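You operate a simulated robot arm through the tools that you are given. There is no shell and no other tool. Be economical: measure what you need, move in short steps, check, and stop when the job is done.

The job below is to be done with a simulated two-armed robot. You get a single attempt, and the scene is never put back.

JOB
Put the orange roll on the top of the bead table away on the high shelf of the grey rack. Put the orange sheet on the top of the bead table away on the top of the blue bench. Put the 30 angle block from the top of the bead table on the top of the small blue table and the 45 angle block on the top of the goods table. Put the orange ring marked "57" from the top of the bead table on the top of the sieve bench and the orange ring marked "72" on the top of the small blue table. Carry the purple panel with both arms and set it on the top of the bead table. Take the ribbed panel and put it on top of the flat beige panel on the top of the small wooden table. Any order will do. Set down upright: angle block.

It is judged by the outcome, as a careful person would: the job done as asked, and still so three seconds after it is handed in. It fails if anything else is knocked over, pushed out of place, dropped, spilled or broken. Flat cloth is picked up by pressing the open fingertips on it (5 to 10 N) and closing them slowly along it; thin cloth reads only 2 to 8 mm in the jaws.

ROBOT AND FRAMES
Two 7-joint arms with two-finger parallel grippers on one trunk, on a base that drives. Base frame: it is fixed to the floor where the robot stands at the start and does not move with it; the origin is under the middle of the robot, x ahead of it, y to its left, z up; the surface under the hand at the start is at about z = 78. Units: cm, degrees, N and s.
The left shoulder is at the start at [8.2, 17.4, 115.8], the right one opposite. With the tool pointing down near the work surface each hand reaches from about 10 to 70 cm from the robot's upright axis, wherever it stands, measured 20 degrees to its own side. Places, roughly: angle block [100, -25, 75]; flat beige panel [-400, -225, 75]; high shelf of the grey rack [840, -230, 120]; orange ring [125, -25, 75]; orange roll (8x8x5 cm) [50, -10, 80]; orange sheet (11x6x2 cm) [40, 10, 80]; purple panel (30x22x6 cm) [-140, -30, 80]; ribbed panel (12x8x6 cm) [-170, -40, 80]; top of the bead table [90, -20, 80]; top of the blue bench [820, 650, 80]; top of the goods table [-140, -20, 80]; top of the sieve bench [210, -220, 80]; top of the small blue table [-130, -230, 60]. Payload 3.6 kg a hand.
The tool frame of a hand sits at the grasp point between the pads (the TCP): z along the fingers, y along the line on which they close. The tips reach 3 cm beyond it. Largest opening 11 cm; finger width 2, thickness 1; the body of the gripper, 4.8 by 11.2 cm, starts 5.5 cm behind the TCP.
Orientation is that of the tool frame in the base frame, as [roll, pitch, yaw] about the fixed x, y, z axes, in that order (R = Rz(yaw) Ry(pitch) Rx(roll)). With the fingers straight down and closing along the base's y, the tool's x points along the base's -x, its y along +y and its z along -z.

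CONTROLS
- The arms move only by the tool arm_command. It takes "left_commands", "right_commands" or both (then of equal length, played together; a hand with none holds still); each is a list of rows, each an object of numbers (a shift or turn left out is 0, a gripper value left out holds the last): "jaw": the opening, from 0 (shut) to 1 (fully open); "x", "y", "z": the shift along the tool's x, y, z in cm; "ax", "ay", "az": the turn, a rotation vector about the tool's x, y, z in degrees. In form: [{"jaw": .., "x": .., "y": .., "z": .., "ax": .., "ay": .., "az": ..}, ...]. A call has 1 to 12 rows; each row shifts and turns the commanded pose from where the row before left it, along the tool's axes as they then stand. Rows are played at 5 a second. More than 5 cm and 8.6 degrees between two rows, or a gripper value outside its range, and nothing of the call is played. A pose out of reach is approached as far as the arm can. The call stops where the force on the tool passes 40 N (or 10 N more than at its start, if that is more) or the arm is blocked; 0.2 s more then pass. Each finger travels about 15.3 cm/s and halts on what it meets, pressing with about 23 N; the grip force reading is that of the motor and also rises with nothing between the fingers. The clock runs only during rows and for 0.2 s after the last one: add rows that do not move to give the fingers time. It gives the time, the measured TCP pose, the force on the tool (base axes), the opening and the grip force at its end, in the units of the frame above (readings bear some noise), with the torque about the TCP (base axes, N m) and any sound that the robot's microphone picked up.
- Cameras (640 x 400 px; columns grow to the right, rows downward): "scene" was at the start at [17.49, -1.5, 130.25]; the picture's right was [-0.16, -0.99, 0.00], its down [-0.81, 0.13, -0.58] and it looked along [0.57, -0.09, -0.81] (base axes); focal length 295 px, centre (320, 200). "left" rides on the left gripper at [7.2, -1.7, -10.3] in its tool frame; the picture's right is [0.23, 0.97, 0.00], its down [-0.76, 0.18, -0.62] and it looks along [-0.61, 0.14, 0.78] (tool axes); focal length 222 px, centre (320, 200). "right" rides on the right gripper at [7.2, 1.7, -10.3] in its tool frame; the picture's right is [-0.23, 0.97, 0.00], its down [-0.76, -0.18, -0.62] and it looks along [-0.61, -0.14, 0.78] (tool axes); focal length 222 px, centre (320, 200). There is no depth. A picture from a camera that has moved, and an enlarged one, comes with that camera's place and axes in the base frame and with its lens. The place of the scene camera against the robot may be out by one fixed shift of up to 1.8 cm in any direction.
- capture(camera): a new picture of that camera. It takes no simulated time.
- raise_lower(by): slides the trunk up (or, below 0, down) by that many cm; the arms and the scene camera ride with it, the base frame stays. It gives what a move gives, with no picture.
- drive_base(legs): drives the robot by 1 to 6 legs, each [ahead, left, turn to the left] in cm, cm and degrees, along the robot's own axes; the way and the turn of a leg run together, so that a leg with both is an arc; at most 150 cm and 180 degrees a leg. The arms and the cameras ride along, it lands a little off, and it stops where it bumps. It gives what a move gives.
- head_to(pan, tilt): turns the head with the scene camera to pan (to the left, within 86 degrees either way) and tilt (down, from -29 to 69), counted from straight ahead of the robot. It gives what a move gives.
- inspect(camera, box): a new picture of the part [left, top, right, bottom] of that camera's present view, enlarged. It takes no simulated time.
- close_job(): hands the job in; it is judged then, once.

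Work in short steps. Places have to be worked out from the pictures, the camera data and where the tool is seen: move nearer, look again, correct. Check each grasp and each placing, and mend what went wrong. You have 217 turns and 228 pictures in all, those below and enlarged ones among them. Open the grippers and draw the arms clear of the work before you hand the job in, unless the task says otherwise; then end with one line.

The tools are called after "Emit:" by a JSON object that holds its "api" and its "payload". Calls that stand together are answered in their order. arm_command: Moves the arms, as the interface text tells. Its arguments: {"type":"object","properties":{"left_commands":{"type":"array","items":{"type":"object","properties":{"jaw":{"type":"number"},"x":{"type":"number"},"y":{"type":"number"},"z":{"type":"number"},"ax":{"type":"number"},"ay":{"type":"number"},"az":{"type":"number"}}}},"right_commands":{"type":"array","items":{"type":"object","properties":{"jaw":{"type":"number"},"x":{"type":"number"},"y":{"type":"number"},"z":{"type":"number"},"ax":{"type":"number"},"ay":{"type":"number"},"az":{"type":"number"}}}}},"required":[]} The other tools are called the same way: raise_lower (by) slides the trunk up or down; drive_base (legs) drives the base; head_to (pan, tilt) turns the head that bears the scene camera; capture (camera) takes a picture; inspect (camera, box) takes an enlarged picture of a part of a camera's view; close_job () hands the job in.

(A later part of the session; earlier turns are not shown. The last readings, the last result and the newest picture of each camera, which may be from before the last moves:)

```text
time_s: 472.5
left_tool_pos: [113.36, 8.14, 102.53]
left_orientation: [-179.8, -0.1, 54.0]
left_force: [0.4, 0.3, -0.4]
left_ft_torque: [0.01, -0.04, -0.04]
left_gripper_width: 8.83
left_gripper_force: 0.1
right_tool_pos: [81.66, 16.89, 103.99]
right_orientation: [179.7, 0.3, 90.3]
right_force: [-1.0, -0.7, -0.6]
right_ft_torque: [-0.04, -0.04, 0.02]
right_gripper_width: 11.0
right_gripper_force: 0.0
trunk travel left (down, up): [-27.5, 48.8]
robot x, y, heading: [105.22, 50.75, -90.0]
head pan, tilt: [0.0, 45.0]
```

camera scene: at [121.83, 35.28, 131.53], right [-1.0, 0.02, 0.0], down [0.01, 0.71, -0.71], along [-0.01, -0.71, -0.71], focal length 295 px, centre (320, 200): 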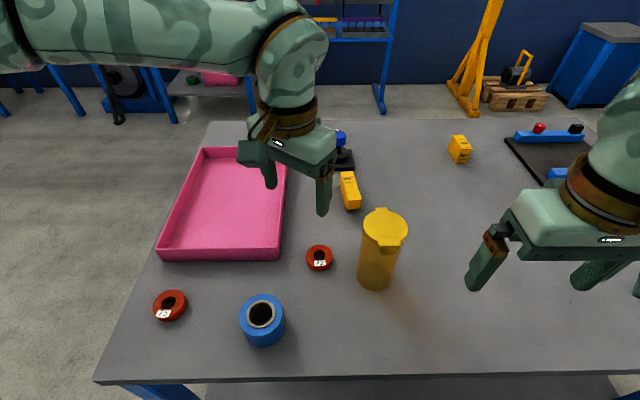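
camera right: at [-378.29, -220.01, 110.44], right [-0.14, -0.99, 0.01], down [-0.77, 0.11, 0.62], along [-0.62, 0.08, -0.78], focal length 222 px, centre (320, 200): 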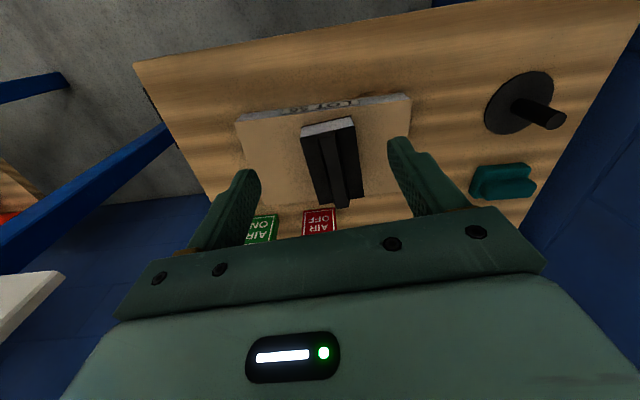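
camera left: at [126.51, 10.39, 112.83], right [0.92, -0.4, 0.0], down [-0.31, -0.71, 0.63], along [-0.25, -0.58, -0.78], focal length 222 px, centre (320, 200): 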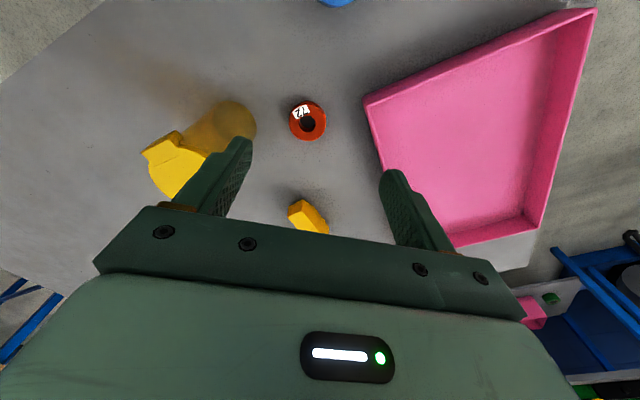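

Emit:
{"api": "arm_command", "payload": {"left_commands": [{"x": -0.84, "y": 3.37}, {"x": -0.84, "y": 3.37}, {"x": -0.84, "y": 3.37}, {}]}}

Emit:
{"api": "capture", "payload": {"camera": "left"}}

```text
time_s: 473.5
left_tool_pos: [116.28, 4.59, 102.72]
left_orientation: [-179.9, 0.0, 54.0]
left_force: [-0.5, 0.6, 0.6]
left_ft_torque: [0.0, -0.03, -0.01]
left_gripper_width: 8.8
left_gripper_force: 0.0
left hand out of reach, approached as far as the arm can: row 2, 3
right_tool_pos: [81.8, 16.79, 104.05]
right_orientation: [179.8, 0.3, 90.1]
right_force: [-0.1, 0.5, 0.3]
right_ft_torque: [0.02, 0.0, 0.0]
right_gripper_width: 11.01
right_gripper_force: 0.1
trunk travel left (down, up): [-27.5, 48.8]
robot x, y, heading: [104.99, 51.1, -89.9]
head pan, tilt: [0.0, 45.0]
```

```text
114 pictures are left
camera left: at [119.17, 11.56, 113.04], right [0.92, -0.39, 0.0], down [-0.3, -0.72, 0.62], along [-0.24, -0.57, -0.78], focal length 222 px, centre (320, 200)
```

left: 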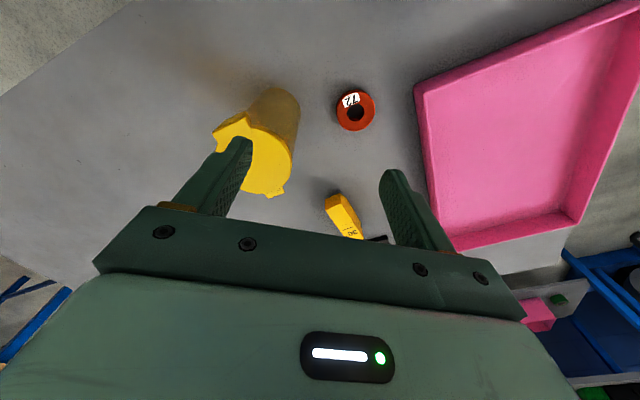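

Rotate back to the natural yaw (~88) and then move over the ring.

Emit:
{"api": "arm_command", "payload": {"left_commands": [{"az": -8}, {"az": -8}, {"az": -8}, {"az": -8}, {}]}}

Emit:
{"api": "arm_command", "payload": {"left_commands": [{"y": 3.8}, {"x": -4.5}, {}]}}

Emit:
{"api": "capture", "payload": {"camera": "left"}}

```text
time_s: 474.7
left_tool_pos: [116.22, 4.84, 102.66]
left_orientation: [-179.8, 0.0, 86.2]
left_force: [0.0, -0.5, 0.5]
left_ft_torque: [-0.03, -0.03, 0.02]
left_gripper_width: 8.79
left_gripper_force: 0.2
right_tool_pos: [81.68, 17.0, 103.91]
right_orientation: [179.8, 0.3, 90.2]
right_force: [0.0, 0.6, 0.2]
right_ft_torque: [0.01, 0.03, 0.0]
right_gripper_width: 11.01
right_gripper_force: 0.0
trunk travel left (down, up): [-27.5, 48.8]
robot x, y, heading: [105.11, 50.69, -89.9]
head pan, tilt: [0.0, 45.0]
```

```text
time_s: 475.5
left_tool_pos: [119.81, -0.01, 102.59]
left_orientation: [-179.9, -0.2, 86.0]
left_force: [0.2, 0.4, 0.6]
left_ft_torque: [0.03, -0.03, 0.0]
left_gripper_width: 8.78
left_gripper_force: 0.1
right_tool_pos: [81.76, 17.13, 104.07]
right_orientation: [179.9, 0.3, 90.2]
right_force: [0.9, -0.6, 0.4]
right_ft_torque: [0.0, 0.04, 0.02]
right_gripper_width: 10.99
right_gripper_force: 0.1
trunk travel left (down, up): [-27.5, 48.8]
robot x, y, heading: [104.56, 51.02, -89.8]
head pan, tilt: [0.0, 45.0]
```

```text
113 pictures are left
camera left: at [118.66, 7.34, 112.79], right [0.99, 0.16, 0.0], down [0.13, -0.77, 0.62], along [0.1, -0.61, -0.78], focal length 222 px, centre (320, 200)
```

left: 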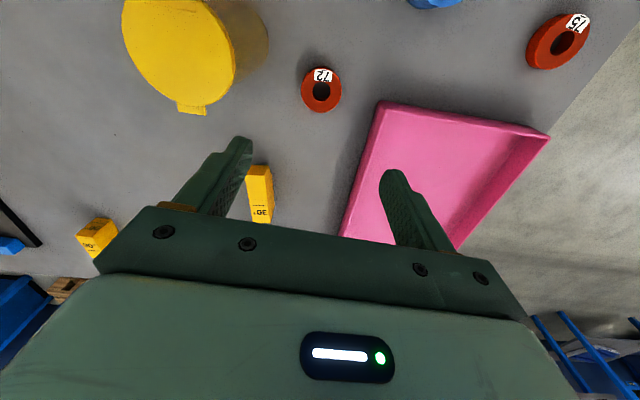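

Ring at (119.9,0.1), directly below; clearances ≥2 cm. Narrow the jaws a bit and descend in two stages.

Emit:
{"api": "arm_command", "payload": {"left_commands": [{"jaw": 0.72}, {"z": 4.5}, {"z": 4.5}, {"z": 3}, {}]}}

Emit:
{"api": "capture", "payload": {"camera": "left"}}

```text
time_s: 476.7
left_tool_pos: [119.86, -0.15, 90.47]
left_orientation: [-179.8, -0.1, 86.1]
left_force: [-0.7, 0.0, 0.3]
left_ft_torque: [-0.01, 0.01, 0.0]
left_gripper_width: 7.92
left_gripper_force: 0.1
right_tool_pos: [81.72, 17.05, 103.99]
right_orientation: [179.7, 0.4, 90.2]
right_force: [0.6, -0.3, 1.0]
right_ft_torque: [-0.03, 0.03, -0.02]
right_gripper_width: 11.0
right_gripper_force: 0.1
trunk travel left (down, up): [-27.5, 48.8]
robot x, y, heading: [104.58, 50.91, -90.0]
head pan, tilt: [0.0, 45.0]
```

```text
112 pictures are left
camera left: at [118.62, 7.3, 100.75], right [0.99, 0.16, 0.0], down [0.12, -0.77, 0.62], along [0.1, -0.61, -0.78], focal length 222 px, centre (320, 200)
```

left: 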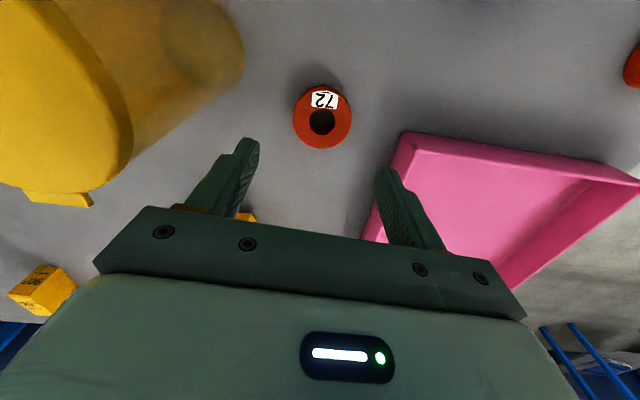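

Adjust 0.5 cm toward me, descend, grip, lift straight up.

Emit:
{"api": "arm_command", "payload": {"left_commands": [{"x": 0.5, "y": 0.1}, {"z": 4.5}, {"z": 3.3}, {"z": 1.1}, {}, {"jaw": 0.55}, {"jaw": 0.45}, {"jaw": 0.35}, {}, {"z": -1.5}, {"z": -4}, {}]}}

Emit:
{"api": "capture", "payload": {"camera": "left"}}

```text
time_s: 479.3
left_tool_pos: [120.09, 0.6, 87.12]
left_orientation: [-179.9, -0.1, 86.1]
left_force: [1.3, -0.5, -1.3]
left_ft_torque: [0.01, 0.0, 0.02]
left_gripper_width: 5.49
left_gripper_force: 23.3
right_tool_pos: [81.84, 16.87, 103.96]
right_orientation: [179.8, 0.4, 90.2]
right_force: [0.1, -0.4, -0.2]
right_ft_torque: [-0.01, -0.01, 0.0]
right_gripper_width: 10.99
right_gripper_force: 0.0
trunk travel left (down, up): [-27.5, 48.8]
robot x, y, heading: [105.09, 50.84, -89.9]
head pan, tilt: [0.0, 45.0]
```

```text
111 pictures are left
camera left: at [118.87, 7.97, 97.41], right [0.99, 0.16, 0.0], down [0.12, -0.77, 0.62], along [0.1, -0.61, -0.78], focal length 222 px, centre (320, 200)
```

left: 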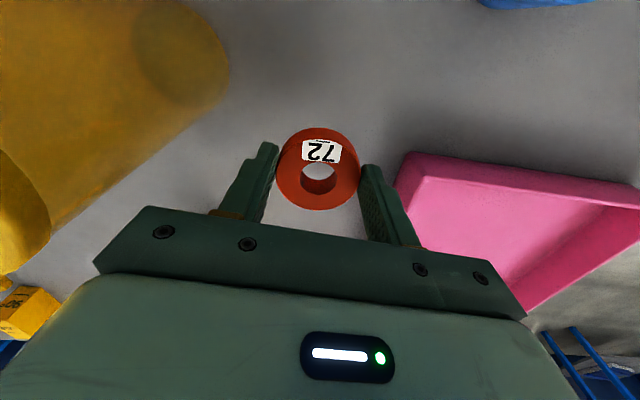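

72 held. Raise and retract the left, then shift the base left 20 for taking the 30 block with the right hand, passing high above the jar.

Emit:
{"api": "arm_command", "payload": {"left_commands": [{"z": -4.5}, {"z": -4.5}, {"z": -4.5}, {"z": -3.5, "x": 3}, {"x": 4.8}, {"x": 4.8}, {"x": 4.8}, {}], "right_commands": [{"z": -4}, {}, {}, {}, {}, {}, {}, {}]}}

Emit:
{"api": "raise_lower", "payload": {"by": 6}}

Emit:
{"api": "drive_base", "payload": {"legs": [[1, 20, 0]]}}

Emit:
{"api": "capture", "payload": {"camera": "scene"}}

```text
time_s: 481.1
left_tool_pos: [121.03, 17.94, 103.93]
left_orientation: [180.0, -0.2, 86.0]
left_force: [0.2, -0.4, -1.8]
left_ft_torque: [0.02, 0.0, -0.02]
left_gripper_width: 5.48
left_gripper_force: 22.8
right_tool_pos: [81.86, 16.89, 107.94]
right_orientation: [179.8, 0.4, 90.2]
right_force: [0.3, -0.6, -0.7]
right_ft_torque: [0.0, 0.0, 0.01]
right_gripper_width: 10.99
right_gripper_force: 0.0
trunk travel left (down, up): [-27.5, 48.8]
robot x, y, heading: [104.86, 50.65, -90.3]
head pan, tilt: [0.0, 45.0]
```

```text
time_s: 482.1
left_tool_pos: [121.09, 17.71, 110.16]
left_orientation: [-179.9, -0.1, 86.0]
left_force: [0.1, -0.9, 0.3]
left_ft_torque: [0.02, 0.01, 0.03]
left_gripper_width: 5.48
left_gripper_force: 22.8
right_tool_pos: [81.75, 16.78, 113.95]
right_orientation: [179.7, 0.3, 90.2]
right_force: [0.9, -0.1, -0.3]
right_ft_torque: [0.05, 0.04, 0.04]
right_gripper_width: 10.97
right_gripper_force: 0.1
trunk travel left (down, up): [-33.5, 42.8]
robot x, y, heading: [104.71, 51.08, -90.1]
head pan, tilt: [0.0, 45.0]
```

```text
time_s: 483.7
left_tool_pos: [141.24, 16.82, 110.16]
left_orientation: [-180.0, -0.2, 86.1]
left_force: [0.4, -0.4, -0.8]
left_ft_torque: [-0.01, 0.01, -0.01]
left_gripper_width: 5.46
left_gripper_force: 23.7
right_tool_pos: [101.88, 15.94, 114.0]
right_orientation: [179.9, 0.3, 90.4]
right_force: [0.1, 0.5, 0.4]
right_ft_torque: [0.01, 0.02, 0.02]
right_gripper_width: 11.0
right_gripper_force: 0.1
trunk travel left (down, up): [-33.5, 42.8]
robot x, y, heading: [125.09, 49.92, -90.1]
head pan, tilt: [0.0, 45.0]
```

```text
110 pictures are left
camera scene: at [126.44, 34.89, 137.66], right [-1.0, 0.0, 0.0], down [0.0, 0.71, -0.71], along [0.0, -0.71, -0.71], focal length 295 px, centre (320, 200)
```

scene: 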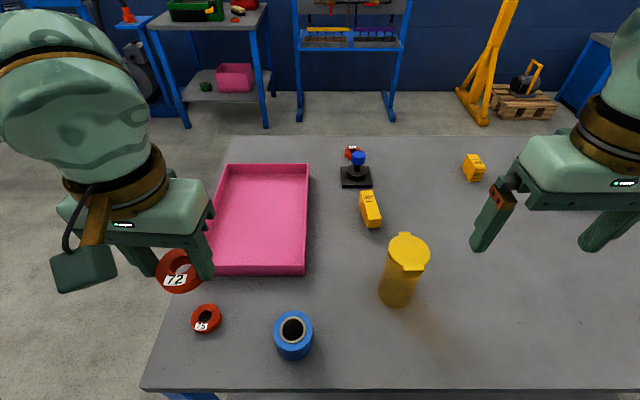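

Move the right hand forward above/past the jar to (112.4,-8) at height ~110.

Emit:
{"api": "arm_command", "payload": {"right_commands": [{"x": -4, "y": 1.75}, {"x": -4, "y": 1.75}, {"x": -4, "y": 1.75}, {"x": -4, "y": 1.75}, {"x": -4, "y": 1.75}, {"x": -4, "y": 1.75}, {"z": 4}, {}]}}

Emit:
{"api": "capture", "payload": {"camera": "right"}}

Emit:
{"api": "capture", "payload": {"camera": "scene"}}

```text
time_s: 485.5
left_tool_pos: [141.24, 17.03, 110.25]
left_orientation: [-179.9, -0.1, 86.1]
left_force: [-0.2, -0.4, -0.9]
left_ft_torque: [0.02, 0.0, -0.02]
left_gripper_width: 5.47
left_gripper_force: 23.1
right_tool_pos: [112.66, -8.24, 110.17]
right_orientation: [179.9, 0.4, 90.4]
right_force: [1.3, -0.5, 0.3]
right_ft_torque: [-0.01, 0.01, 0.04]
right_gripper_width: 11.02
right_gripper_force: 0.1
trunk travel left (down, up): [-33.5, 42.8]
robot x, y, heading: [125.1, 49.9, -89.7]
head pan, tilt: [0.0, 45.0]
```

```text
109 pictures are left
camera right: at [114.28, -0.79, 120.54], right [0.97, -0.22, 0.0], down [-0.18, -0.76, 0.63], along [-0.14, -0.61, -0.78], focal length 222 px, centre (320, 200)
```

right: 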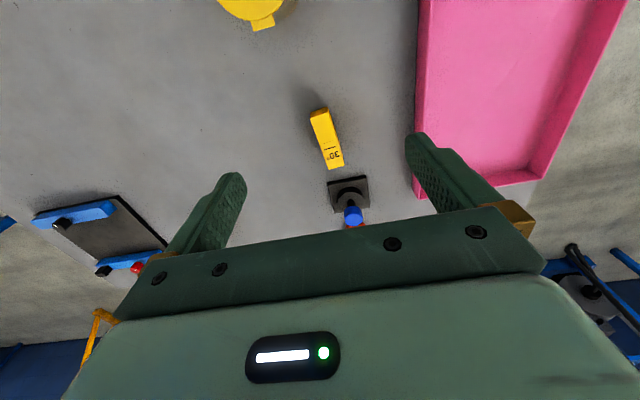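

```text
108 pictures are left
camera scene: at [126.42, 34.91, 137.67], right [-1.0, 0.0, 0.0], down [0.0, 0.71, -0.71], along [0.0, -0.71, -0.71], focal length 295 px, centre (320, 200)
```

scene: 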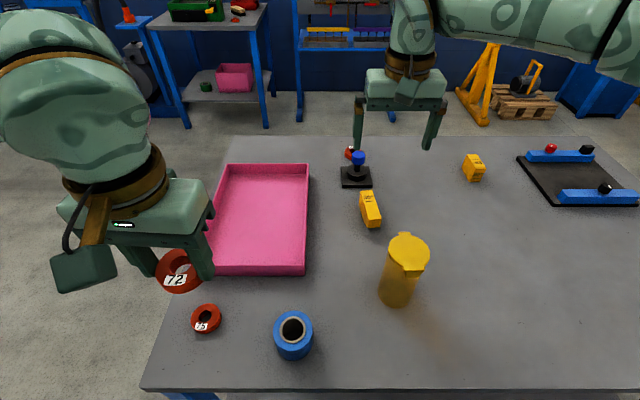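

Block 30 centre ≈(112.1,-17.1), 6° off. Move over it and descend partway.

Emit:
{"api": "arm_command", "payload": {"right_commands": [{"z": 4, "x": -2}, {"z": 4, "x": -2}, {"x": -2.5, "z": 3.5}, {"x": -2.3, "y": -0.6, "az": -6}, {"z": 4}, {}]}}

Emit:
{"api": "capture", "payload": {"camera": "right"}}

Emit:
{"api": "capture", "payload": {"camera": "scene"}}

```text
time_s: 486.9
left_tool_pos: [141.28, 17.0, 110.18]
left_orientation: [-180.0, -0.1, 86.1]
left_force: [-0.1, -0.1, -0.7]
left_ft_torque: [0.01, -0.01, -0.03]
left_gripper_width: 5.49
left_gripper_force: 23.0
right_tool_pos: [112.16, -12.09, 98.07]
right_orientation: [179.8, 0.4, 90.3]
right_force: [0.5, -0.2, 0.3]
right_ft_torque: [-0.01, 0.01, 0.04]
right_gripper_width: 11.0
right_gripper_force: 0.1
right hand out of reach, approached as far as the arm can: row 3, 4
trunk travel left (down, up): [-33.5, 42.8]
robot x, y, heading: [124.99, 49.75, -90.0]
head pan, tilt: [0.0, 45.0]
```

```text
107 pictures are left
camera right: at [113.98, -4.58, 108.37], right [0.97, -0.22, 0.0], down [-0.18, -0.76, 0.63], along [-0.14, -0.61, -0.78], focal length 222 px, centre (320, 200)
```

right: 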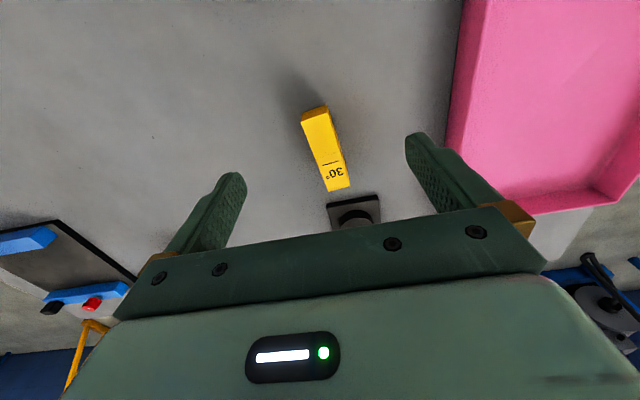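

```text
106 pictures are left
camera scene: at [126.35, 34.93, 137.67], right [-1.0, 0.0, 0.0], down [0.0, 0.71, -0.71], along [0.0, -0.71, -0.71], focal length 295 px, centre (320, 200)
```

scene: 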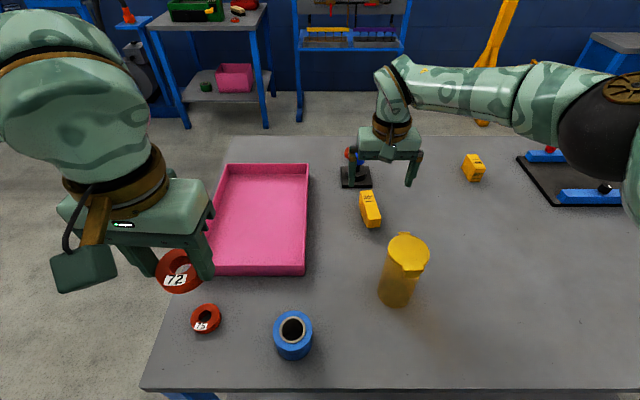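

Just short of reach; tilt the tool 18° forward, then advance along the tool axis down onto the block.

Emit:
{"api": "arm_command", "payload": {"right_commands": [{"ay": -6}, {"ay": -6}, {"ay": -6}, {"az": -3}, {"z": 4}, {"z": 4}, {}]}}

Emit:
{"api": "capture", "payload": {"camera": "right"}}

```text
time_s: 488.5
left_tool_pos: [141.28, 17.01, 110.27]
left_orientation: [-179.9, -0.1, 86.1]
left_force: [0.5, -0.1, -0.5]
left_ft_torque: [0.0, 0.02, -0.01]
left_gripper_width: 5.49
left_gripper_force: 23.4
right_tool_pos: [112.25, -14.28, 90.37]
right_orientation: [-179.1, 18.3, 93.4]
right_force: [0.2, -0.4, -0.2]
right_ft_torque: [-0.02, -0.02, -0.01]
right_gripper_width: 10.99
right_gripper_force: 0.0
trunk travel left (down, up): [-33.5, 42.8]
robot x, y, heading: [125.1, 50.36, -90.1]
head pan, tilt: [0.0, 45.0]
```

```text
105 pictures are left
camera right: at [113.61, -3.98, 97.99], right [0.98, -0.16, 0.06], down [-0.14, -0.54, 0.83], along [-0.1, -0.83, -0.55], focal length 222 px, centre (320, 200)
```

right: 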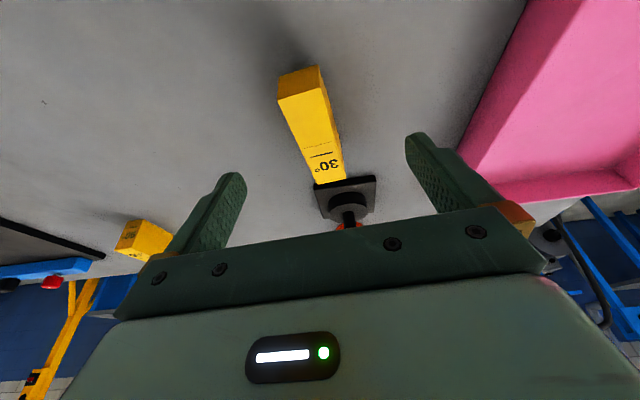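

Aligned laterally. Advance 9.2 along the tool axis, grip, and lift.

Emit:
{"api": "arm_command", "payload": {"right_commands": [{"z": 4, "x": -0.4}, {"z": 3.5}, {"z": 1.2}, {}, {"jaw": 0.6}, {"jaw": 0.4}, {"jaw": 0.2}, {"jaw": 0.1}, {}, {}]}}

Emit:
{"api": "capture", "payload": {"camera": "right"}}

```text
time_s: 490.7
left_tool_pos: [141.18, 16.77, 110.13]
left_orientation: [-179.9, -0.1, 86.1]
left_force: [0.2, 0.0, -0.9]
left_ft_torque: [0.01, -0.01, -0.01]
left_gripper_width: 5.48
left_gripper_force: 22.8
right_tool_pos: [112.65, -17.3, 82.27]
right_orientation: [-179.2, 18.4, 93.3]
right_force: [-1.0, 0.9, 0.3]
right_ft_torque: [0.0, -0.08, 0.0]
right_gripper_width: 3.17
right_gripper_force: 22.9
trunk travel left (down, up): [-33.5, 42.8]
robot x, y, heading: [124.59, 50.18, -90.0]
head pan, tilt: [0.0, 45.0]
```

```text
104 pictures are left
camera right: at [113.84, -7.04, 89.86], right [0.98, -0.16, 0.06], down [-0.14, -0.53, 0.83], along [-0.1, -0.83, -0.55], focal length 222 px, centre (320, 200)
```

right: 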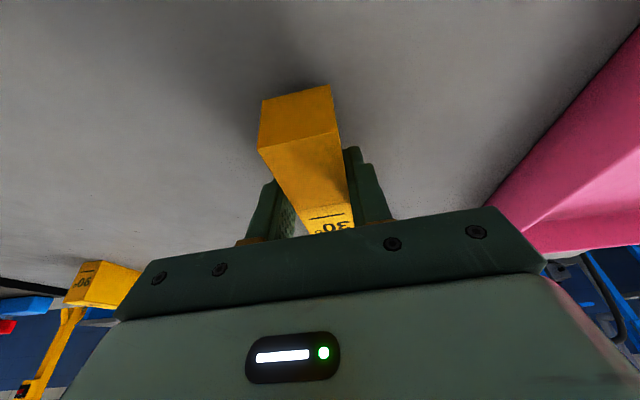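

30 block gripped. Lift straight up 26 cm, then retract above the jar.

Emit:
{"api": "arm_command", "payload": {"right_commands": [{"z": -1.9, "x": -0.6}, {"z": -4.2, "x": -1.35}, {"z": -4.2, "x": -1.0}, {"z": -4.4, "x": -0.5}, {"z": -4.4, "x": -0.5}, {"z": -4.4, "x": -0.5}, {"z": -4.4, "x": -0.5}, {"ay": 6}, {"ay": 6}, {"ay": 6}, {"az": 3}, {}]}}

Emit:
{"api": "capture", "payload": {"camera": "scene"}}

```text
time_s: 493.3
left_tool_pos: [141.13, 16.88, 110.21]
left_orientation: [-180.0, -0.1, 86.0]
left_force: [0.1, 0.1, -0.4]
left_ft_torque: [0.0, -0.02, 0.01]
left_gripper_width: 5.47
left_gripper_force: 22.7
right_tool_pos: [112.57, -13.44, 110.2]
right_orientation: [-179.7, 9.3, 90.1]
right_force: [0.9, 0.5, -1.1]
right_ft_torque: [-0.04, 0.02, -0.04]
right_gripper_width: 3.18
right_gripper_force: 23.5
right hand out of reach, approached as far as the arm can: row 9, 10
trunk travel left (down, up): [-33.5, 42.8]
robot x, y, heading: [124.83, 50.07, -89.9]
head pan, tilt: [0.0, 45.0]
```

```text
103 pictures are left
camera scene: at [126.32, 34.88, 137.66], right [-1.0, 0.0, 0.0], down [0.0, 0.71, -0.71], along [0.0, -0.71, -0.71], focal length 295 px, centre (320, 200)
```

scene: 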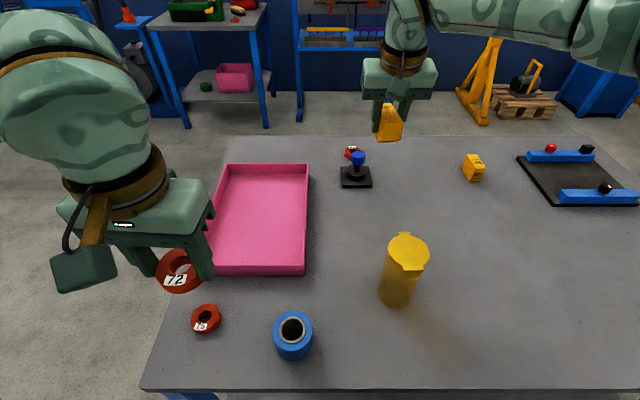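

Retract above the jar, keeping height.

Emit:
{"api": "arm_command", "payload": {"right_commands": [{"x": 4.7, "z": -1}, {"x": 4.7, "z": -1}, {"x": 4.7, "z": -1}, {"ay": 4.6}, {"ay": 4.6}, {"x": 4.7}, {"x": 4.7}, {"x": 4.7}, {}]}}

Emit:
{"api": "capture", "payload": {"camera": "scene"}}

```text
time_s: 495.3
left_tool_pos: [141.2, 16.77, 110.12]
left_orientation: [-179.9, -0.2, 86.1]
left_force: [-0.9, 0.1, -0.1]
left_ft_torque: [-0.01, -0.02, 0.0]
left_gripper_width: 5.48
left_gripper_force: 23.6
right_tool_pos: [112.35, 15.18, 110.81]
right_orientation: [-179.6, 0.1, 90.2]
right_force: [-0.6, -0.1, -1.1]
right_ft_torque: [0.04, 0.04, 0.01]
right_gripper_width: 3.15
right_gripper_force: 22.9
trunk travel left (down, up): [-33.5, 42.8]
robot x, y, heading: [124.75, 49.91, -90.1]
head pan, tilt: [0.0, 45.0]
```

```text
102 pictures are left
camera scene: at [126.35, 34.81, 137.65], right [-1.0, 0.0, 0.0], down [0.0, 0.71, -0.71], along [0.0, -0.71, -0.71], focal length 295 px, centre (320, 200)
```

scene: 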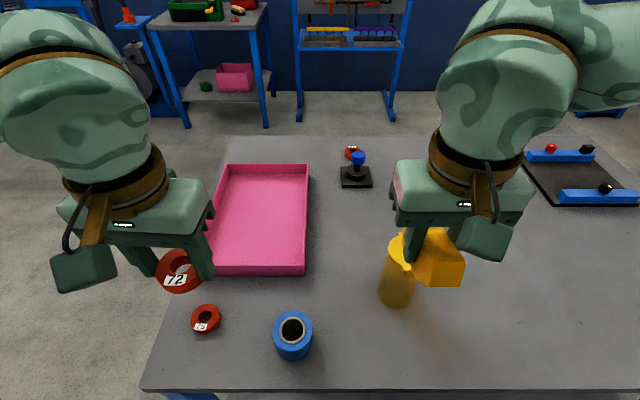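

Both items in hand. Back off, turn to -x, drive around the bead table's west end down to the corridor.

Emit:
{"api": "drive_base", "payload": {"legs": [[-9, 0, 0], [0, 0, -90], [150, 0, 0], [0, 150, 0], [0, 25, 0]]}}

Emit:
{"api": "head_to", "payload": {"pan": 40, "tilt": 25}}

Emit:
{"api": "capture", "payload": {"camera": "scene"}}

```text
time_s: 515.6
left_tool_pos: [-51.19, -134.69, 110.16]
left_orientation: [-179.9, -0.1, -1.8]
left_force: [-0.3, -0.7, -0.4]
left_ft_torque: [0.01, -0.01, 0.01]
left_gripper_width: 5.52
left_gripper_force: 23.3
right_tool_pos: [-53.92, -105.88, 110.79]
right_orientation: [-179.8, 0.1, 2.1]
right_force: [0.0, -0.1, -0.5]
right_ft_torque: [0.01, 0.03, 0.01]
right_gripper_width: 3.15
right_gripper_force: 23.2
trunk travel left (down, up): [-33.5, 42.8]
robot x, y, heading: [-18.4, -117.39, -178.1]
head pan, tilt: [0.0, 45.0]
```

```text
time_s: 516.6
left_tool_pos: [-51.01, -134.48, 110.19]
left_orientation: [-179.9, 0.0, -1.9]
left_force: [0.0, -0.1, -0.1]
left_ft_torque: [0.04, 0.01, -0.02]
left_gripper_width: 5.48
left_gripper_force: 23.4
right_tool_pos: [-54.04, -105.76, 110.83]
right_orientation: [-179.8, 0.1, 2.2]
right_force: [0.6, 0.0, -1.2]
right_ft_torque: [0.0, 0.01, -0.04]
right_gripper_width: 3.17
right_gripper_force: 22.2
trunk travel left (down, up): [-33.5, 42.8]
robot x, y, heading: [-18.78, -117.26, -177.8]
head pan, tilt: [40.0, 25.0]
```

```text
101 pictures are left
camera scene: at [-30.8, -123.94, 140.71], right [-0.67, 0.74, 0.0], down [0.31, 0.28, -0.91], along [-0.67, -0.61, -0.42], focal length 295 px, centre (320, 200)
```

scene: 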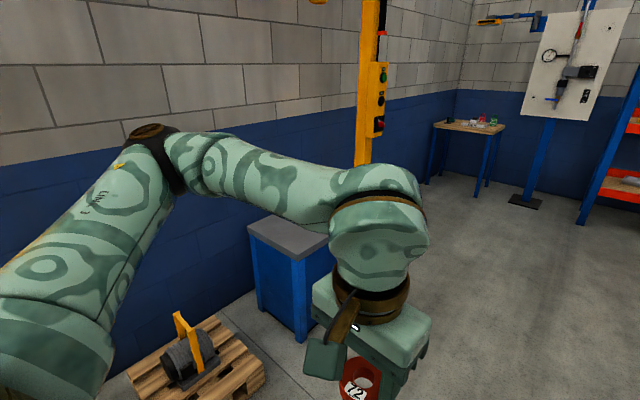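

Drive ahead 108 and turn left to face the small blue table.

Emit:
{"api": "drive_base", "payload": {"legs": [[108, 0, -2], [0, 0, 90]]}}

Emit:
{"api": "head_to", "payload": {"pan": 0, "tilt": 40}}

Emit:
{"api": "capture", "payload": {"camera": "scene"}}

```text
time_s: 526.0
left_tool_pos: [-111.45, -152.3, 110.22]
left_orientation: [-179.9, 0.0, 85.5]
left_force: [-0.1, 1.0, -1.1]
left_ft_torque: [0.0, 0.0, 0.0]
left_gripper_width: 5.48
left_gripper_force: 22.3
right_tool_pos: [-140.38, -153.93, 110.92]
right_orientation: [-179.7, 0.1, 89.5]
right_force: [-0.8, -0.5, -0.3]
right_ft_torque: [0.07, 0.04, -0.02]
right_gripper_width: 3.19
right_gripper_force: 22.7
trunk travel left (down, up): [-33.5, 42.8]
robot x, y, heading: [-127.63, -118.88, -90.8]
head pan, tilt: [40.0, 25.0]
```

```text
time_s: 527.1
left_tool_pos: [-111.6, -152.38, 110.13]
left_orientation: [-179.9, -0.1, 85.5]
left_force: [0.3, 0.5, -0.1]
left_ft_torque: [0.01, 0.0, -0.02]
left_gripper_width: 5.48
left_gripper_force: 23.3
right_tool_pos: [-140.26, -153.83, 110.97]
right_orientation: [-179.7, 0.1, 89.5]
right_force: [-0.1, -0.7, -0.7]
right_ft_torque: [0.01, 0.02, -0.02]
right_gripper_width: 3.18
right_gripper_force: 22.8
trunk travel left (down, up): [-33.5, 42.8]
robot x, y, heading: [-127.34, -119.28, -90.6]
head pan, tilt: [0.0, 40.0]
```

```text
100 pictures are left
camera scene: at [-126.23, -134.63, 138.39], right [-1.0, 0.01, 0.0], down [0.01, 0.64, -0.77], along [-0.01, -0.77, -0.64], focal length 295 px, centre (320, 200)
```

scene: 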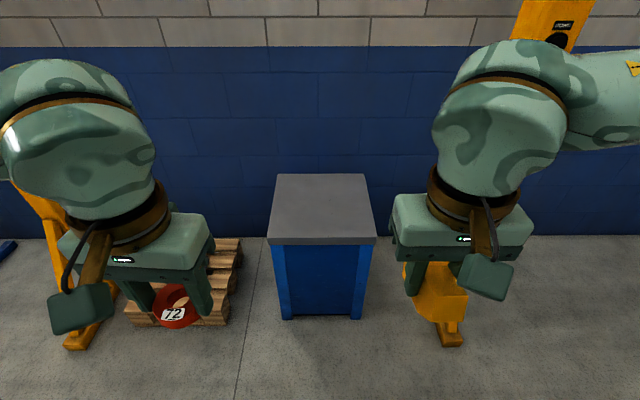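

Table top is empty: x -147..-108, y -247..-207. Lower the trunk 30 and drive ahead 50.

Emit:
{"api": "raise_lower", "payload": {"by": -30}}

Emit:
{"api": "drive_base", "payload": {"legs": [[50, 0, 0.7]]}}

Emit:
{"api": "head_to", "payload": {"pan": 0, "tilt": 50}}

Emit:
{"api": "capture", "payload": {"camera": "scene"}}

```text
time_s: 530.1
left_tool_pos: [-111.64, -157.02, 74.71]
left_orientation: [-178.9, -13.9, 85.3]
left_force: [0.0, 0.3, -1.0]
left_ft_torque: [-0.02, -0.01, -0.02]
left_gripper_width: 5.43
left_gripper_force: 22.8
right_tool_pos: [-140.43, -156.26, 78.34]
right_orientation: [-179.9, -6.9, 89.5]
right_force: [-0.4, 0.2, -0.6]
right_ft_torque: [0.01, 0.0, 0.01]
right_gripper_width: 3.19
right_gripper_force: 23.0
trunk travel left (down, up): [-3.5, 72.8]
robot x, y, heading: [-127.34, -119.44, -90.5]
head pan, tilt: [0.0, 40.0]
```

```text
time_s: 533.0
left_tool_pos: [-110.44, -207.0, 74.58]
left_orientation: [-178.8, -14.1, 86.8]
left_force: [0.2, 0.5, -1.1]
left_ft_torque: [0.01, 0.0, 0.0]
left_gripper_width: 5.46
left_gripper_force: 23.6
right_tool_pos: [-139.32, -207.19, 78.22]
right_orientation: [-179.7, -7.0, 91.0]
right_force: [-0.4, -0.2, -0.7]
right_ft_torque: [0.02, 0.0, -0.01]
right_gripper_width: 3.14
right_gripper_force: 22.7
trunk travel left (down, up): [-3.5, 72.8]
robot x, y, heading: [-127.38, -169.5, -89.1]
head pan, tilt: [0.0, 40.0]
```

```text
time_s: 533.8
left_tool_pos: [-110.59, -206.85, 74.72]
left_orientation: [-178.9, -14.1, 86.8]
left_force: [0.7, -0.6, -0.4]
left_ft_torque: [-0.05, 0.02, 0.03]
left_gripper_width: 5.47
left_gripper_force: 23.3
right_tool_pos: [-139.32, -207.06, 78.27]
right_orientation: [-179.8, -7.0, 91.0]
right_force: [0.1, -0.4, -1.1]
right_ft_torque: [-0.01, 0.01, -0.02]
right_gripper_width: 3.17
right_gripper_force: 23.4
trunk travel left (down, up): [-3.5, 72.8]
robot x, y, heading: [-127.03, -169.62, -89.1]
head pan, tilt: [0.0, 50.0]
```

```text
99 pictures are left
camera scene: at [-125.49, -200.37, 105.44], right [-1.0, -0.02, 0.0], down [-0.01, 0.77, -0.64], along [0.01, -0.64, -0.77], focal length 295 px, centre (320, 200)
```

scene: 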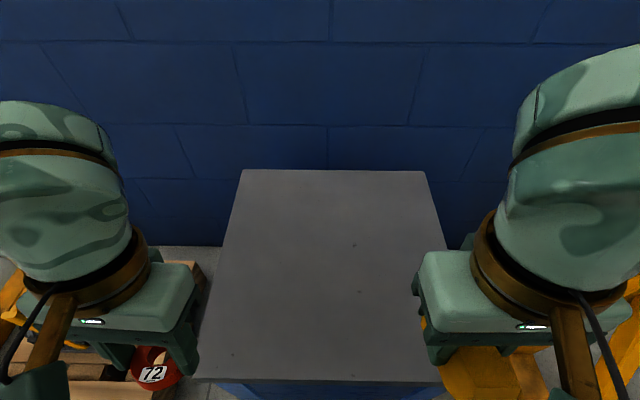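

The trunk leans as it lowers, tilting the hands. Restore: left to vertical, right to its 18° grasp tilt (so the block is upright), and move both over the table.

Emit:
{"api": "arm_command", "payload": {"left_commands": [{"ay": -7}, {"ay": -7}, {}, {}, {"x": -3.75, "y": -2.1}, {"x": -3.75, "y": -2.1}, {"x": -3.75, "y": -2.1}, {"x": -3.75, "y": -2.1}, {}], "right_commands": [{"ay": -6.35}, {"ay": -6.35}, {"ay": -6.35}, {"ay": -6.35}, {"x": -3.56, "y": 0.58, "z": 1.19}, {"x": -3.56, "y": 0.58, "z": 1.19}, {"x": -3.56, "y": 0.58, "z": 1.19}, {"x": -3.56, "y": 0.58, "z": 1.19}, {}]}}

Emit:
{"api": "capture", "payload": {"camera": "scene"}}

```text
time_s: 535.8
left_tool_pos: [-121.01, -224.8, 75.3]
left_orientation: [-179.0, 0.1, 87.1]
left_force: [0.6, -0.1, 0.1]
left_ft_torque: [-0.04, -0.01, -0.02]
left_gripper_width: 5.48
left_gripper_force: 23.1
left hand out of reach, approached as far as the arm can: row 1, 2
right_tool_pos: [-133.25, -226.89, 80.14]
right_orientation: [-179.7, 18.4, 91.1]
right_force: [-0.9, -0.5, -1.2]
right_ft_torque: [-0.01, 0.03, -0.03]
right_gripper_width: 3.17
right_gripper_force: 23.5
right hand out of reach, approached as far as the arm can: row 1, 2, 3, 4
trunk travel left (down, up): [-3.5, 72.8]
robot x, y, heading: [-127.37, -169.4, -89.1]
head pan, tilt: [0.0, 50.0]
```

```text
98 pictures are left
camera scene: at [-125.49, -200.36, 105.44], right [-1.0, -0.02, 0.0], down [-0.01, 0.77, -0.64], along [0.01, -0.64, -0.77], focal length 295 px, centre (320, 200)
```

scene: 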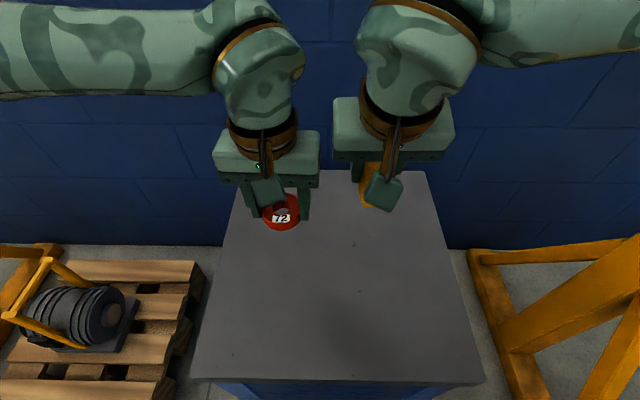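

Hands are close together; spread them (right to x≈-138, left to x≈-117), then lower the block first.

Emit:
{"api": "arm_command", "payload": {"left_commands": [{"y": 3.5, "x": 1.5}, {}, {}, {}, {}, {}], "right_commands": [{"y": -4.5}, {"z": 3.8, "x": 1.26}, {"z": 3.8, "x": 1.26}, {"z": 3.0, "x": 1.0}, {"z": 1.4, "x": 0.5}, {}]}}

Emit:
{"api": "capture", "payload": {"camera": "scene"}}

Emit:
{"api": "capture", "payload": {"camera": "right"}}

```text
time_s: 537.2
left_tool_pos: [-117.24, -223.49, 75.31]
left_orientation: [-179.0, 0.0, 86.9]
left_force: [0.2, 0.3, -1.2]
left_ft_torque: [0.0, 0.02, 0.01]
left_gripper_width: 5.49
left_gripper_force: 22.4
right_tool_pos: [-137.69, -227.07, 67.28]
right_orientation: [-179.7, 18.6, 91.1]
right_force: [-0.3, 0.5, -1.4]
right_ft_torque: [0.01, -0.02, 0.02]
right_gripper_width: 3.18
right_gripper_force: 22.6
trunk travel left (down, up): [-3.5, 72.8]
robot x, y, heading: [-127.26, -169.75, -89.1]
head pan, tilt: [0.0, 50.0]
```

```text
97 pictures are left
camera scene: at [-125.49, -200.37, 105.44], right [-1.0, -0.02, 0.0], down [-0.01, 0.77, -0.64], along [0.01, -0.64, -0.77], focal length 295 px, centre (320, 200)
```

scene: 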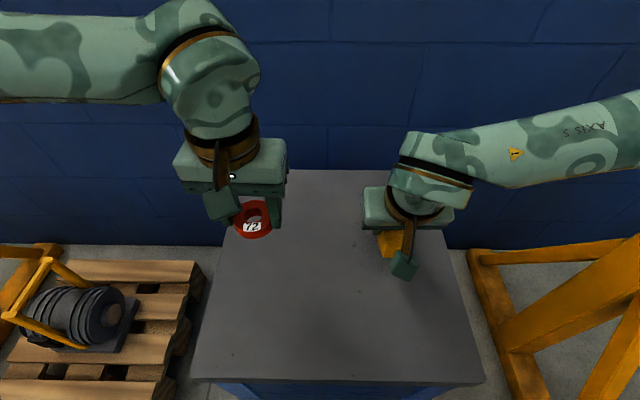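

```text
96 pictures are left
camera right: at [-136.08, -216.77, 74.88], right [0.98, -0.2, 0.07], down [-0.16, -0.53, 0.83], along [-0.13, -0.83, -0.55], focal length 222 px, centre (320, 200)
```

right: 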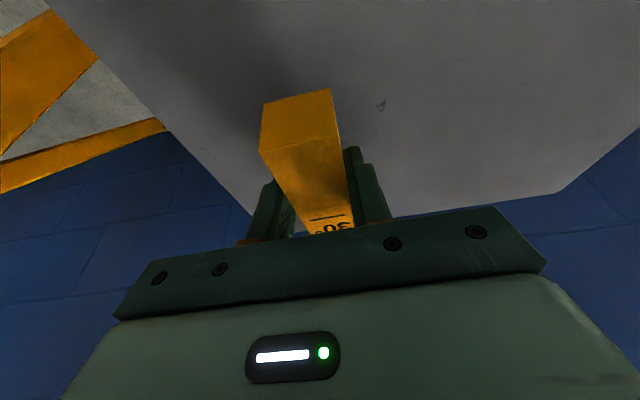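

Lower the block to contact.

Emit:
{"api": "arm_command", "payload": {"right_commands": [{"z": 1.3, "x": 0.43}, {"z": 0.6, "x": 0.2}, {"z": 0.38, "x": 0.13}, {"z": 0.38, "x": 0.13}, {"z": 0.38, "x": 0.13}, {"z": 0.3, "x": 0.1}, {"z": 0.3, "x": 0.1}, {}]}}

```text
time_s: 539.0
left_tool_pos: [-117.25, -223.36, 75.37]
left_orientation: [-178.9, 0.1, 87.0]
left_force: [-0.2, -0.4, -0.2]
left_ft_torque: [-0.02, 0.02, -0.03]
left_gripper_width: 5.49
left_gripper_force: 23.0
right_tool_pos: [-137.6, -227.08, 63.79]
right_orientation: [-179.8, 18.7, 91.0]
right_force: [-2.4, -2.6, 22.0]
right_ft_torque: [-0.12, -0.09, 0.04]
right_gripper_width: 3.16
right_gripper_force: 22.6
trunk travel left (down, up): [-3.5, 72.8]
robot x, y, heading: [-127.38, -169.37, -89.3]
head pan, tilt: [0.0, 50.0]
```

Contact at 63.8. Open, withdraw along the tool axis, and look.

Emit:
{"api": "arm_command", "payload": {"right_commands": [{"z": -0.15}, {"jaw": 0.33}, {"jaw": 0.42}, {"jaw": 0.55}, {}, {"z": -3}, {"z": -4}, {"z": -4}, {"z": -4}, {"x": 3}, {}]}}

Emit:
{"api": "capture", "payload": {"camera": "right"}}

Emit:
{"api": "capture", "payload": {"camera": "scene"}}

```text
time_s: 541.4
left_tool_pos: [-117.38, -223.52, 75.27]
left_orientation: [-179.0, 0.0, 87.0]
left_force: [0.1, 0.6, -0.1]
left_ft_torque: [-0.03, -0.02, 0.0]
left_gripper_width: 5.46
left_gripper_force: 23.0
right_tool_pos: [-137.66, -219.52, 77.31]
right_orientation: [-179.6, 18.5, 91.1]
right_force: [-0.6, 0.8, 0.4]
right_ft_torque: [-0.01, 0.01, 0.02]
right_gripper_width: 6.05
right_gripper_force: 0.1
trunk travel left (down, up): [-3.5, 72.8]
robot x, y, heading: [-127.28, -169.21, -88.8]
head pan, tilt: [0.0, 50.0]
```

```text
95 pictures are left
camera right: at [-136.04, -209.1, 84.86], right [0.98, -0.2, 0.07], down [-0.16, -0.53, 0.83], along [-0.13, -0.83, -0.55], focal length 222 px, centre (320, 200)
```

right: 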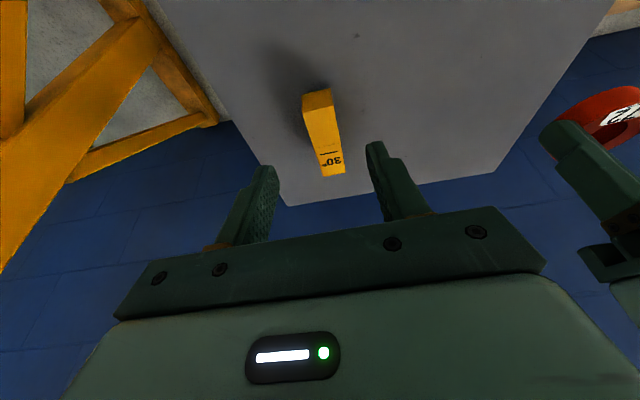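

```text
94 pictures are left
camera scene: at [-125.49, -200.37, 105.43], right [-1.0, -0.02, 0.0], down [-0.01, 0.77, -0.64], along [0.01, -0.64, -0.77], focal length 295 px, centre (320, 200)
```

scene: 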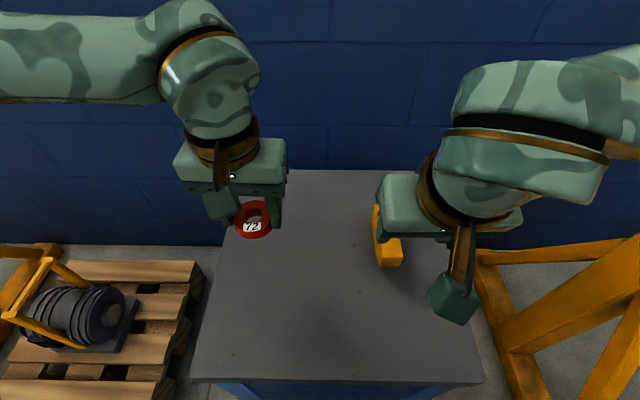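

Block stands upright. Lower the ring with the left hand.

Emit:
{"api": "arm_command", "payload": {"left_commands": [{"z": 4}, {"z": 4}, {"z": 2}, {"z": 0.7}, {"z": 0.4}, {"z": 0.4}, {"z": 0.4}, {"z": 0.3}, {"z": 0.3}, {}]}}

```text
time_s: 543.4
left_tool_pos: [-117.51, -223.67, 63.15]
left_orientation: [-178.9, 0.4, 87.5]
left_force: [4.2, 7.5, 23.4]
left_ft_torque: [0.46, -0.92, 0.34]
left_gripper_width: 5.46
left_gripper_force: 23.1
right_tool_pos: [-137.6, -219.22, 77.36]
right_orientation: [-179.6, 18.6, 91.2]
right_force: [-0.2, 0.1, -0.8]
right_ft_torque: [-0.02, 0.04, 0.01]
right_gripper_width: 6.05
right_gripper_force: 0.0
trunk travel left (down, up): [-3.5, 72.8]
robot x, y, heading: [-127.22, -169.5, -88.9]
head pan, tilt: [0.0, 50.0]
stopped in row 10 (left hand): the force on the tool passed its limit at 42 N (the readings are from after the stop); the commanded pose is now the measured one
```

Contact. Ease, open, lift and look.

Emit:
{"api": "arm_command", "payload": {"left_commands": [{"z": -0.2}, {"jaw": 0.55}, {"jaw": 0.62}, {"jaw": 0.7}, {}, {"z": -3}, {"z": -4}, {"z": -4.5}, {"x": 4.5}, {"x": 4.5}, {}], "right_commands": [{}, {}, {}, {}, {}, {}, {}, {}, {"x": 3, "z": -1}, {"x": 3, "z": -1}, {}]}}

Emit:
{"api": "capture", "payload": {"camera": "scene"}}

```text
time_s: 545.8
left_tool_pos: [-116.99, -214.47, 74.27]
left_orientation: [-178.9, 0.2, 87.1]
left_force: [0.4, -0.1, 0.6]
left_ft_torque: [-0.01, -0.03, -0.01]
left_gripper_width: 7.68
left_gripper_force: 0.0
right_tool_pos: [-137.03, -213.97, 77.42]
right_orientation: [-179.7, 18.3, 91.1]
right_force: [-0.2, -0.5, 0.3]
right_ft_torque: [0.0, -0.01, -0.01]
right_gripper_width: 6.08
right_gripper_force: 0.0
right hand out of reach, approached as far as the arm can: row 10
trunk travel left (down, up): [-3.5, 72.8]
robot x, y, heading: [-127.37, -169.34, -89.2]
head pan, tilt: [0.0, 50.0]
```

```text
93 pictures are left
camera scene: at [-125.47, -200.37, 105.44], right [-1.0, -0.02, 0.0], down [-0.01, 0.77, -0.64], along [0.01, -0.64, -0.77], focal length 295 px, centre (320, 200)
```

scene: 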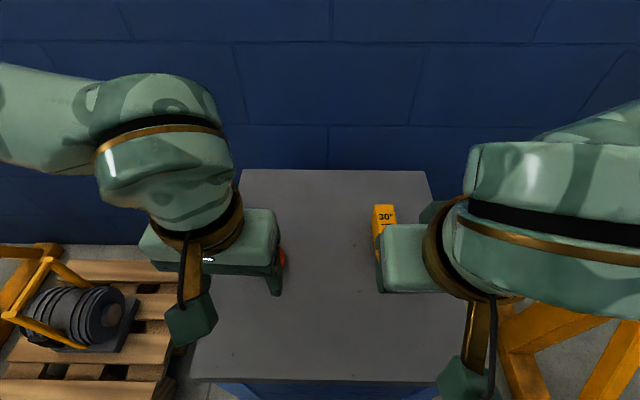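

Back away, raise the trunk to normal, square the hands and take a check picture.

Emit:
{"api": "drive_base", "payload": {"legs": [[-50, 0, 0]]}}

Emit:
{"api": "capture", "payload": {"camera": "scene"}}

Emit:
{"api": "raise_lower", "payload": {"by": 27}}

Emit:
{"api": "head_to", "payload": {"pan": 0, "tilt": 40}}

```text
time_s: 548.8
left_tool_pos: [-117.62, -164.43, 74.31]
left_orientation: [-178.9, 0.4, 87.4]
left_force: [-0.2, 0.5, 0.4]
left_ft_torque: [-0.03, -0.02, -0.01]
left_gripper_width: 7.7
left_gripper_force: 0.1
right_tool_pos: [-137.75, -163.74, 77.35]
right_orientation: [-179.7, 18.4, 91.3]
right_force: [0.2, 0.1, 1.0]
right_ft_torque: [-0.04, 0.0, 0.0]
right_gripper_width: 6.05
right_gripper_force: 0.0
trunk travel left (down, up): [-3.5, 72.8]
robot x, y, heading: [-128.03, -119.65, -89.0]
head pan, tilt: [0.0, 50.0]
```

```text
92 pictures are left
camera scene: at [-126.24, -150.17, 105.45], right [-1.0, -0.02, 0.0], down [-0.01, 0.77, -0.64], along [0.01, -0.64, -0.77], focal length 295 px, centre (320, 200)
```

scene: 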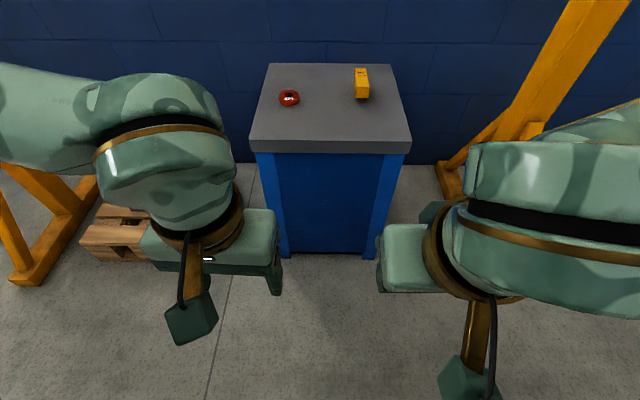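

```text
time_s: 551.5
left_tool_pos: [-117.8, -164.47, 101.36]
left_orientation: [-179.0, 0.3, 87.3]
left_force: [0.3, 0.6, -0.6]
left_ft_torque: [0.03, 0.01, 0.02]
left_gripper_width: 7.71
left_gripper_force: 0.0
right_tool_pos: [-137.69, -163.82, 104.37]
right_orientation: [-179.7, 18.4, 91.3]
right_force: [-0.1, 0.2, 0.0]
right_ft_torque: [0.0, -0.02, 0.01]
right_gripper_width: 6.02
right_gripper_force: 0.0
trunk travel left (down, up): [-30.5, 45.8]
robot x, y, heading: [-128.3, -119.52, -88.7]
head pan, tilt: [0.0, 50.0]
```

```text
time_s: 552.3
left_tool_pos: [-117.67, -164.53, 101.33]
left_orientation: [-178.9, 0.2, 87.3]
left_force: [0.4, 0.6, 0.6]
left_ft_torque: [0.0, 0.01, -0.01]
left_gripper_width: 7.71
left_gripper_force: 0.0
right_tool_pos: [-137.77, -163.78, 104.3]
right_orientation: [-179.7, 18.4, 91.3]
right_force: [-0.6, 0.1, -0.5]
right_ft_torque: [0.03, 0.03, -0.01]
right_gripper_width: 6.05
right_gripper_force: 0.2
trunk travel left (down, up): [-30.5, 45.8]
robot x, y, heading: [-128.47, -119.51, -88.8]
head pan, tilt: [0.0, 40.0]
```

30 and 72 are on the table. Now the purple panel: its ribs run along x, so from the south side the hands must be turned 90°. Square up and test that rotation in free space (left az −, right az +).

Emit:
{"api": "arm_command", "payload": {"left_commands": [{"x": 4.5, "jaw": 1}, {"x": 4.5}, {}, {"az": -8.4}, {"az": -8.4}, {"az": -8.4}, {"az": -8.4}, {"az": -8.4}, {"az": -8.4}, {"az": -8.4}, {}], "right_commands": [{"ay": 6.1, "jaw": 1}, {"ay": 6.1}, {"ay": 6.1}, {"az": 8.4}, {"az": 8.4}, {"az": 8.4}, {"az": 8.4}, {"az": 8.4}, {"az": 8.4}, {"az": 8.4}, {}]}}

```text
time_s: 554.7
left_tool_pos: [-117.34, -155.5, 101.28]
left_orientation: [-179.2, -0.7, 146.3]
left_force: [-0.4, 1.2, 0.2]
left_ft_torque: [-0.03, 0.02, 0.02]
left_gripper_width: 10.99
left_gripper_force: 0.0
right_tool_pos: [-137.62, -163.71, 104.31]
right_orientation: [180.0, 0.3, 32.3]
right_force: [-0.6, -1.4, -0.7]
right_ft_torque: [0.02, -0.04, -0.03]
right_gripper_width: 11.01
right_gripper_force: 0.0
trunk travel left (down, up): [-30.5, 45.8]
robot x, y, heading: [-128.1, -119.32, -88.9]
head pan, tilt: [0.0, 40.0]
```

No limit so far; continue to the full 90°.

Emit:
{"api": "arm_command", "payload": {"left_commands": [{"az": -8}, {"az": -8}, {"az": -8}, {"az": -8}, {}], "right_commands": [{"az": 8}, {"az": 8}, {"az": 8}, {"az": 8}, {}]}}

Emit:
{"api": "capture", "payload": {"camera": "scene"}}

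```text
time_s: 555.9
left_tool_pos: [-117.42, -155.47, 101.31]
left_orientation: [-179.6, -1.1, 178.3]
left_force: [0.0, 0.1, -0.5]
left_ft_torque: [-0.01, 0.0, -0.02]
left_gripper_width: 11.01
left_gripper_force: 0.0
right_tool_pos: [-137.65, -163.89, 104.27]
right_orientation: [179.8, 0.3, 0.3]
right_force: [0.6, -0.3, -0.2]
right_ft_torque: [0.01, -0.02, -0.01]
right_gripper_width: 11.01
right_gripper_force: 0.1
trunk travel left (down, up): [-30.5, 45.8]
robot x, y, heading: [-128.28, -119.53, -88.9]
head pan, tilt: [0.0, 40.0]
```

```text
91 pictures are left
camera scene: at [-126.5, -135.98, 135.33], right [-1.0, -0.02, 0.0], down [-0.01, 0.64, -0.77], along [0.01, -0.77, -0.64], focal length 295 px, centre (320, 200)
```

scene: 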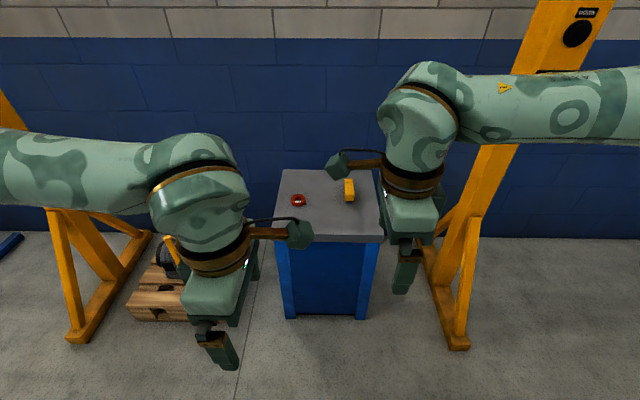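

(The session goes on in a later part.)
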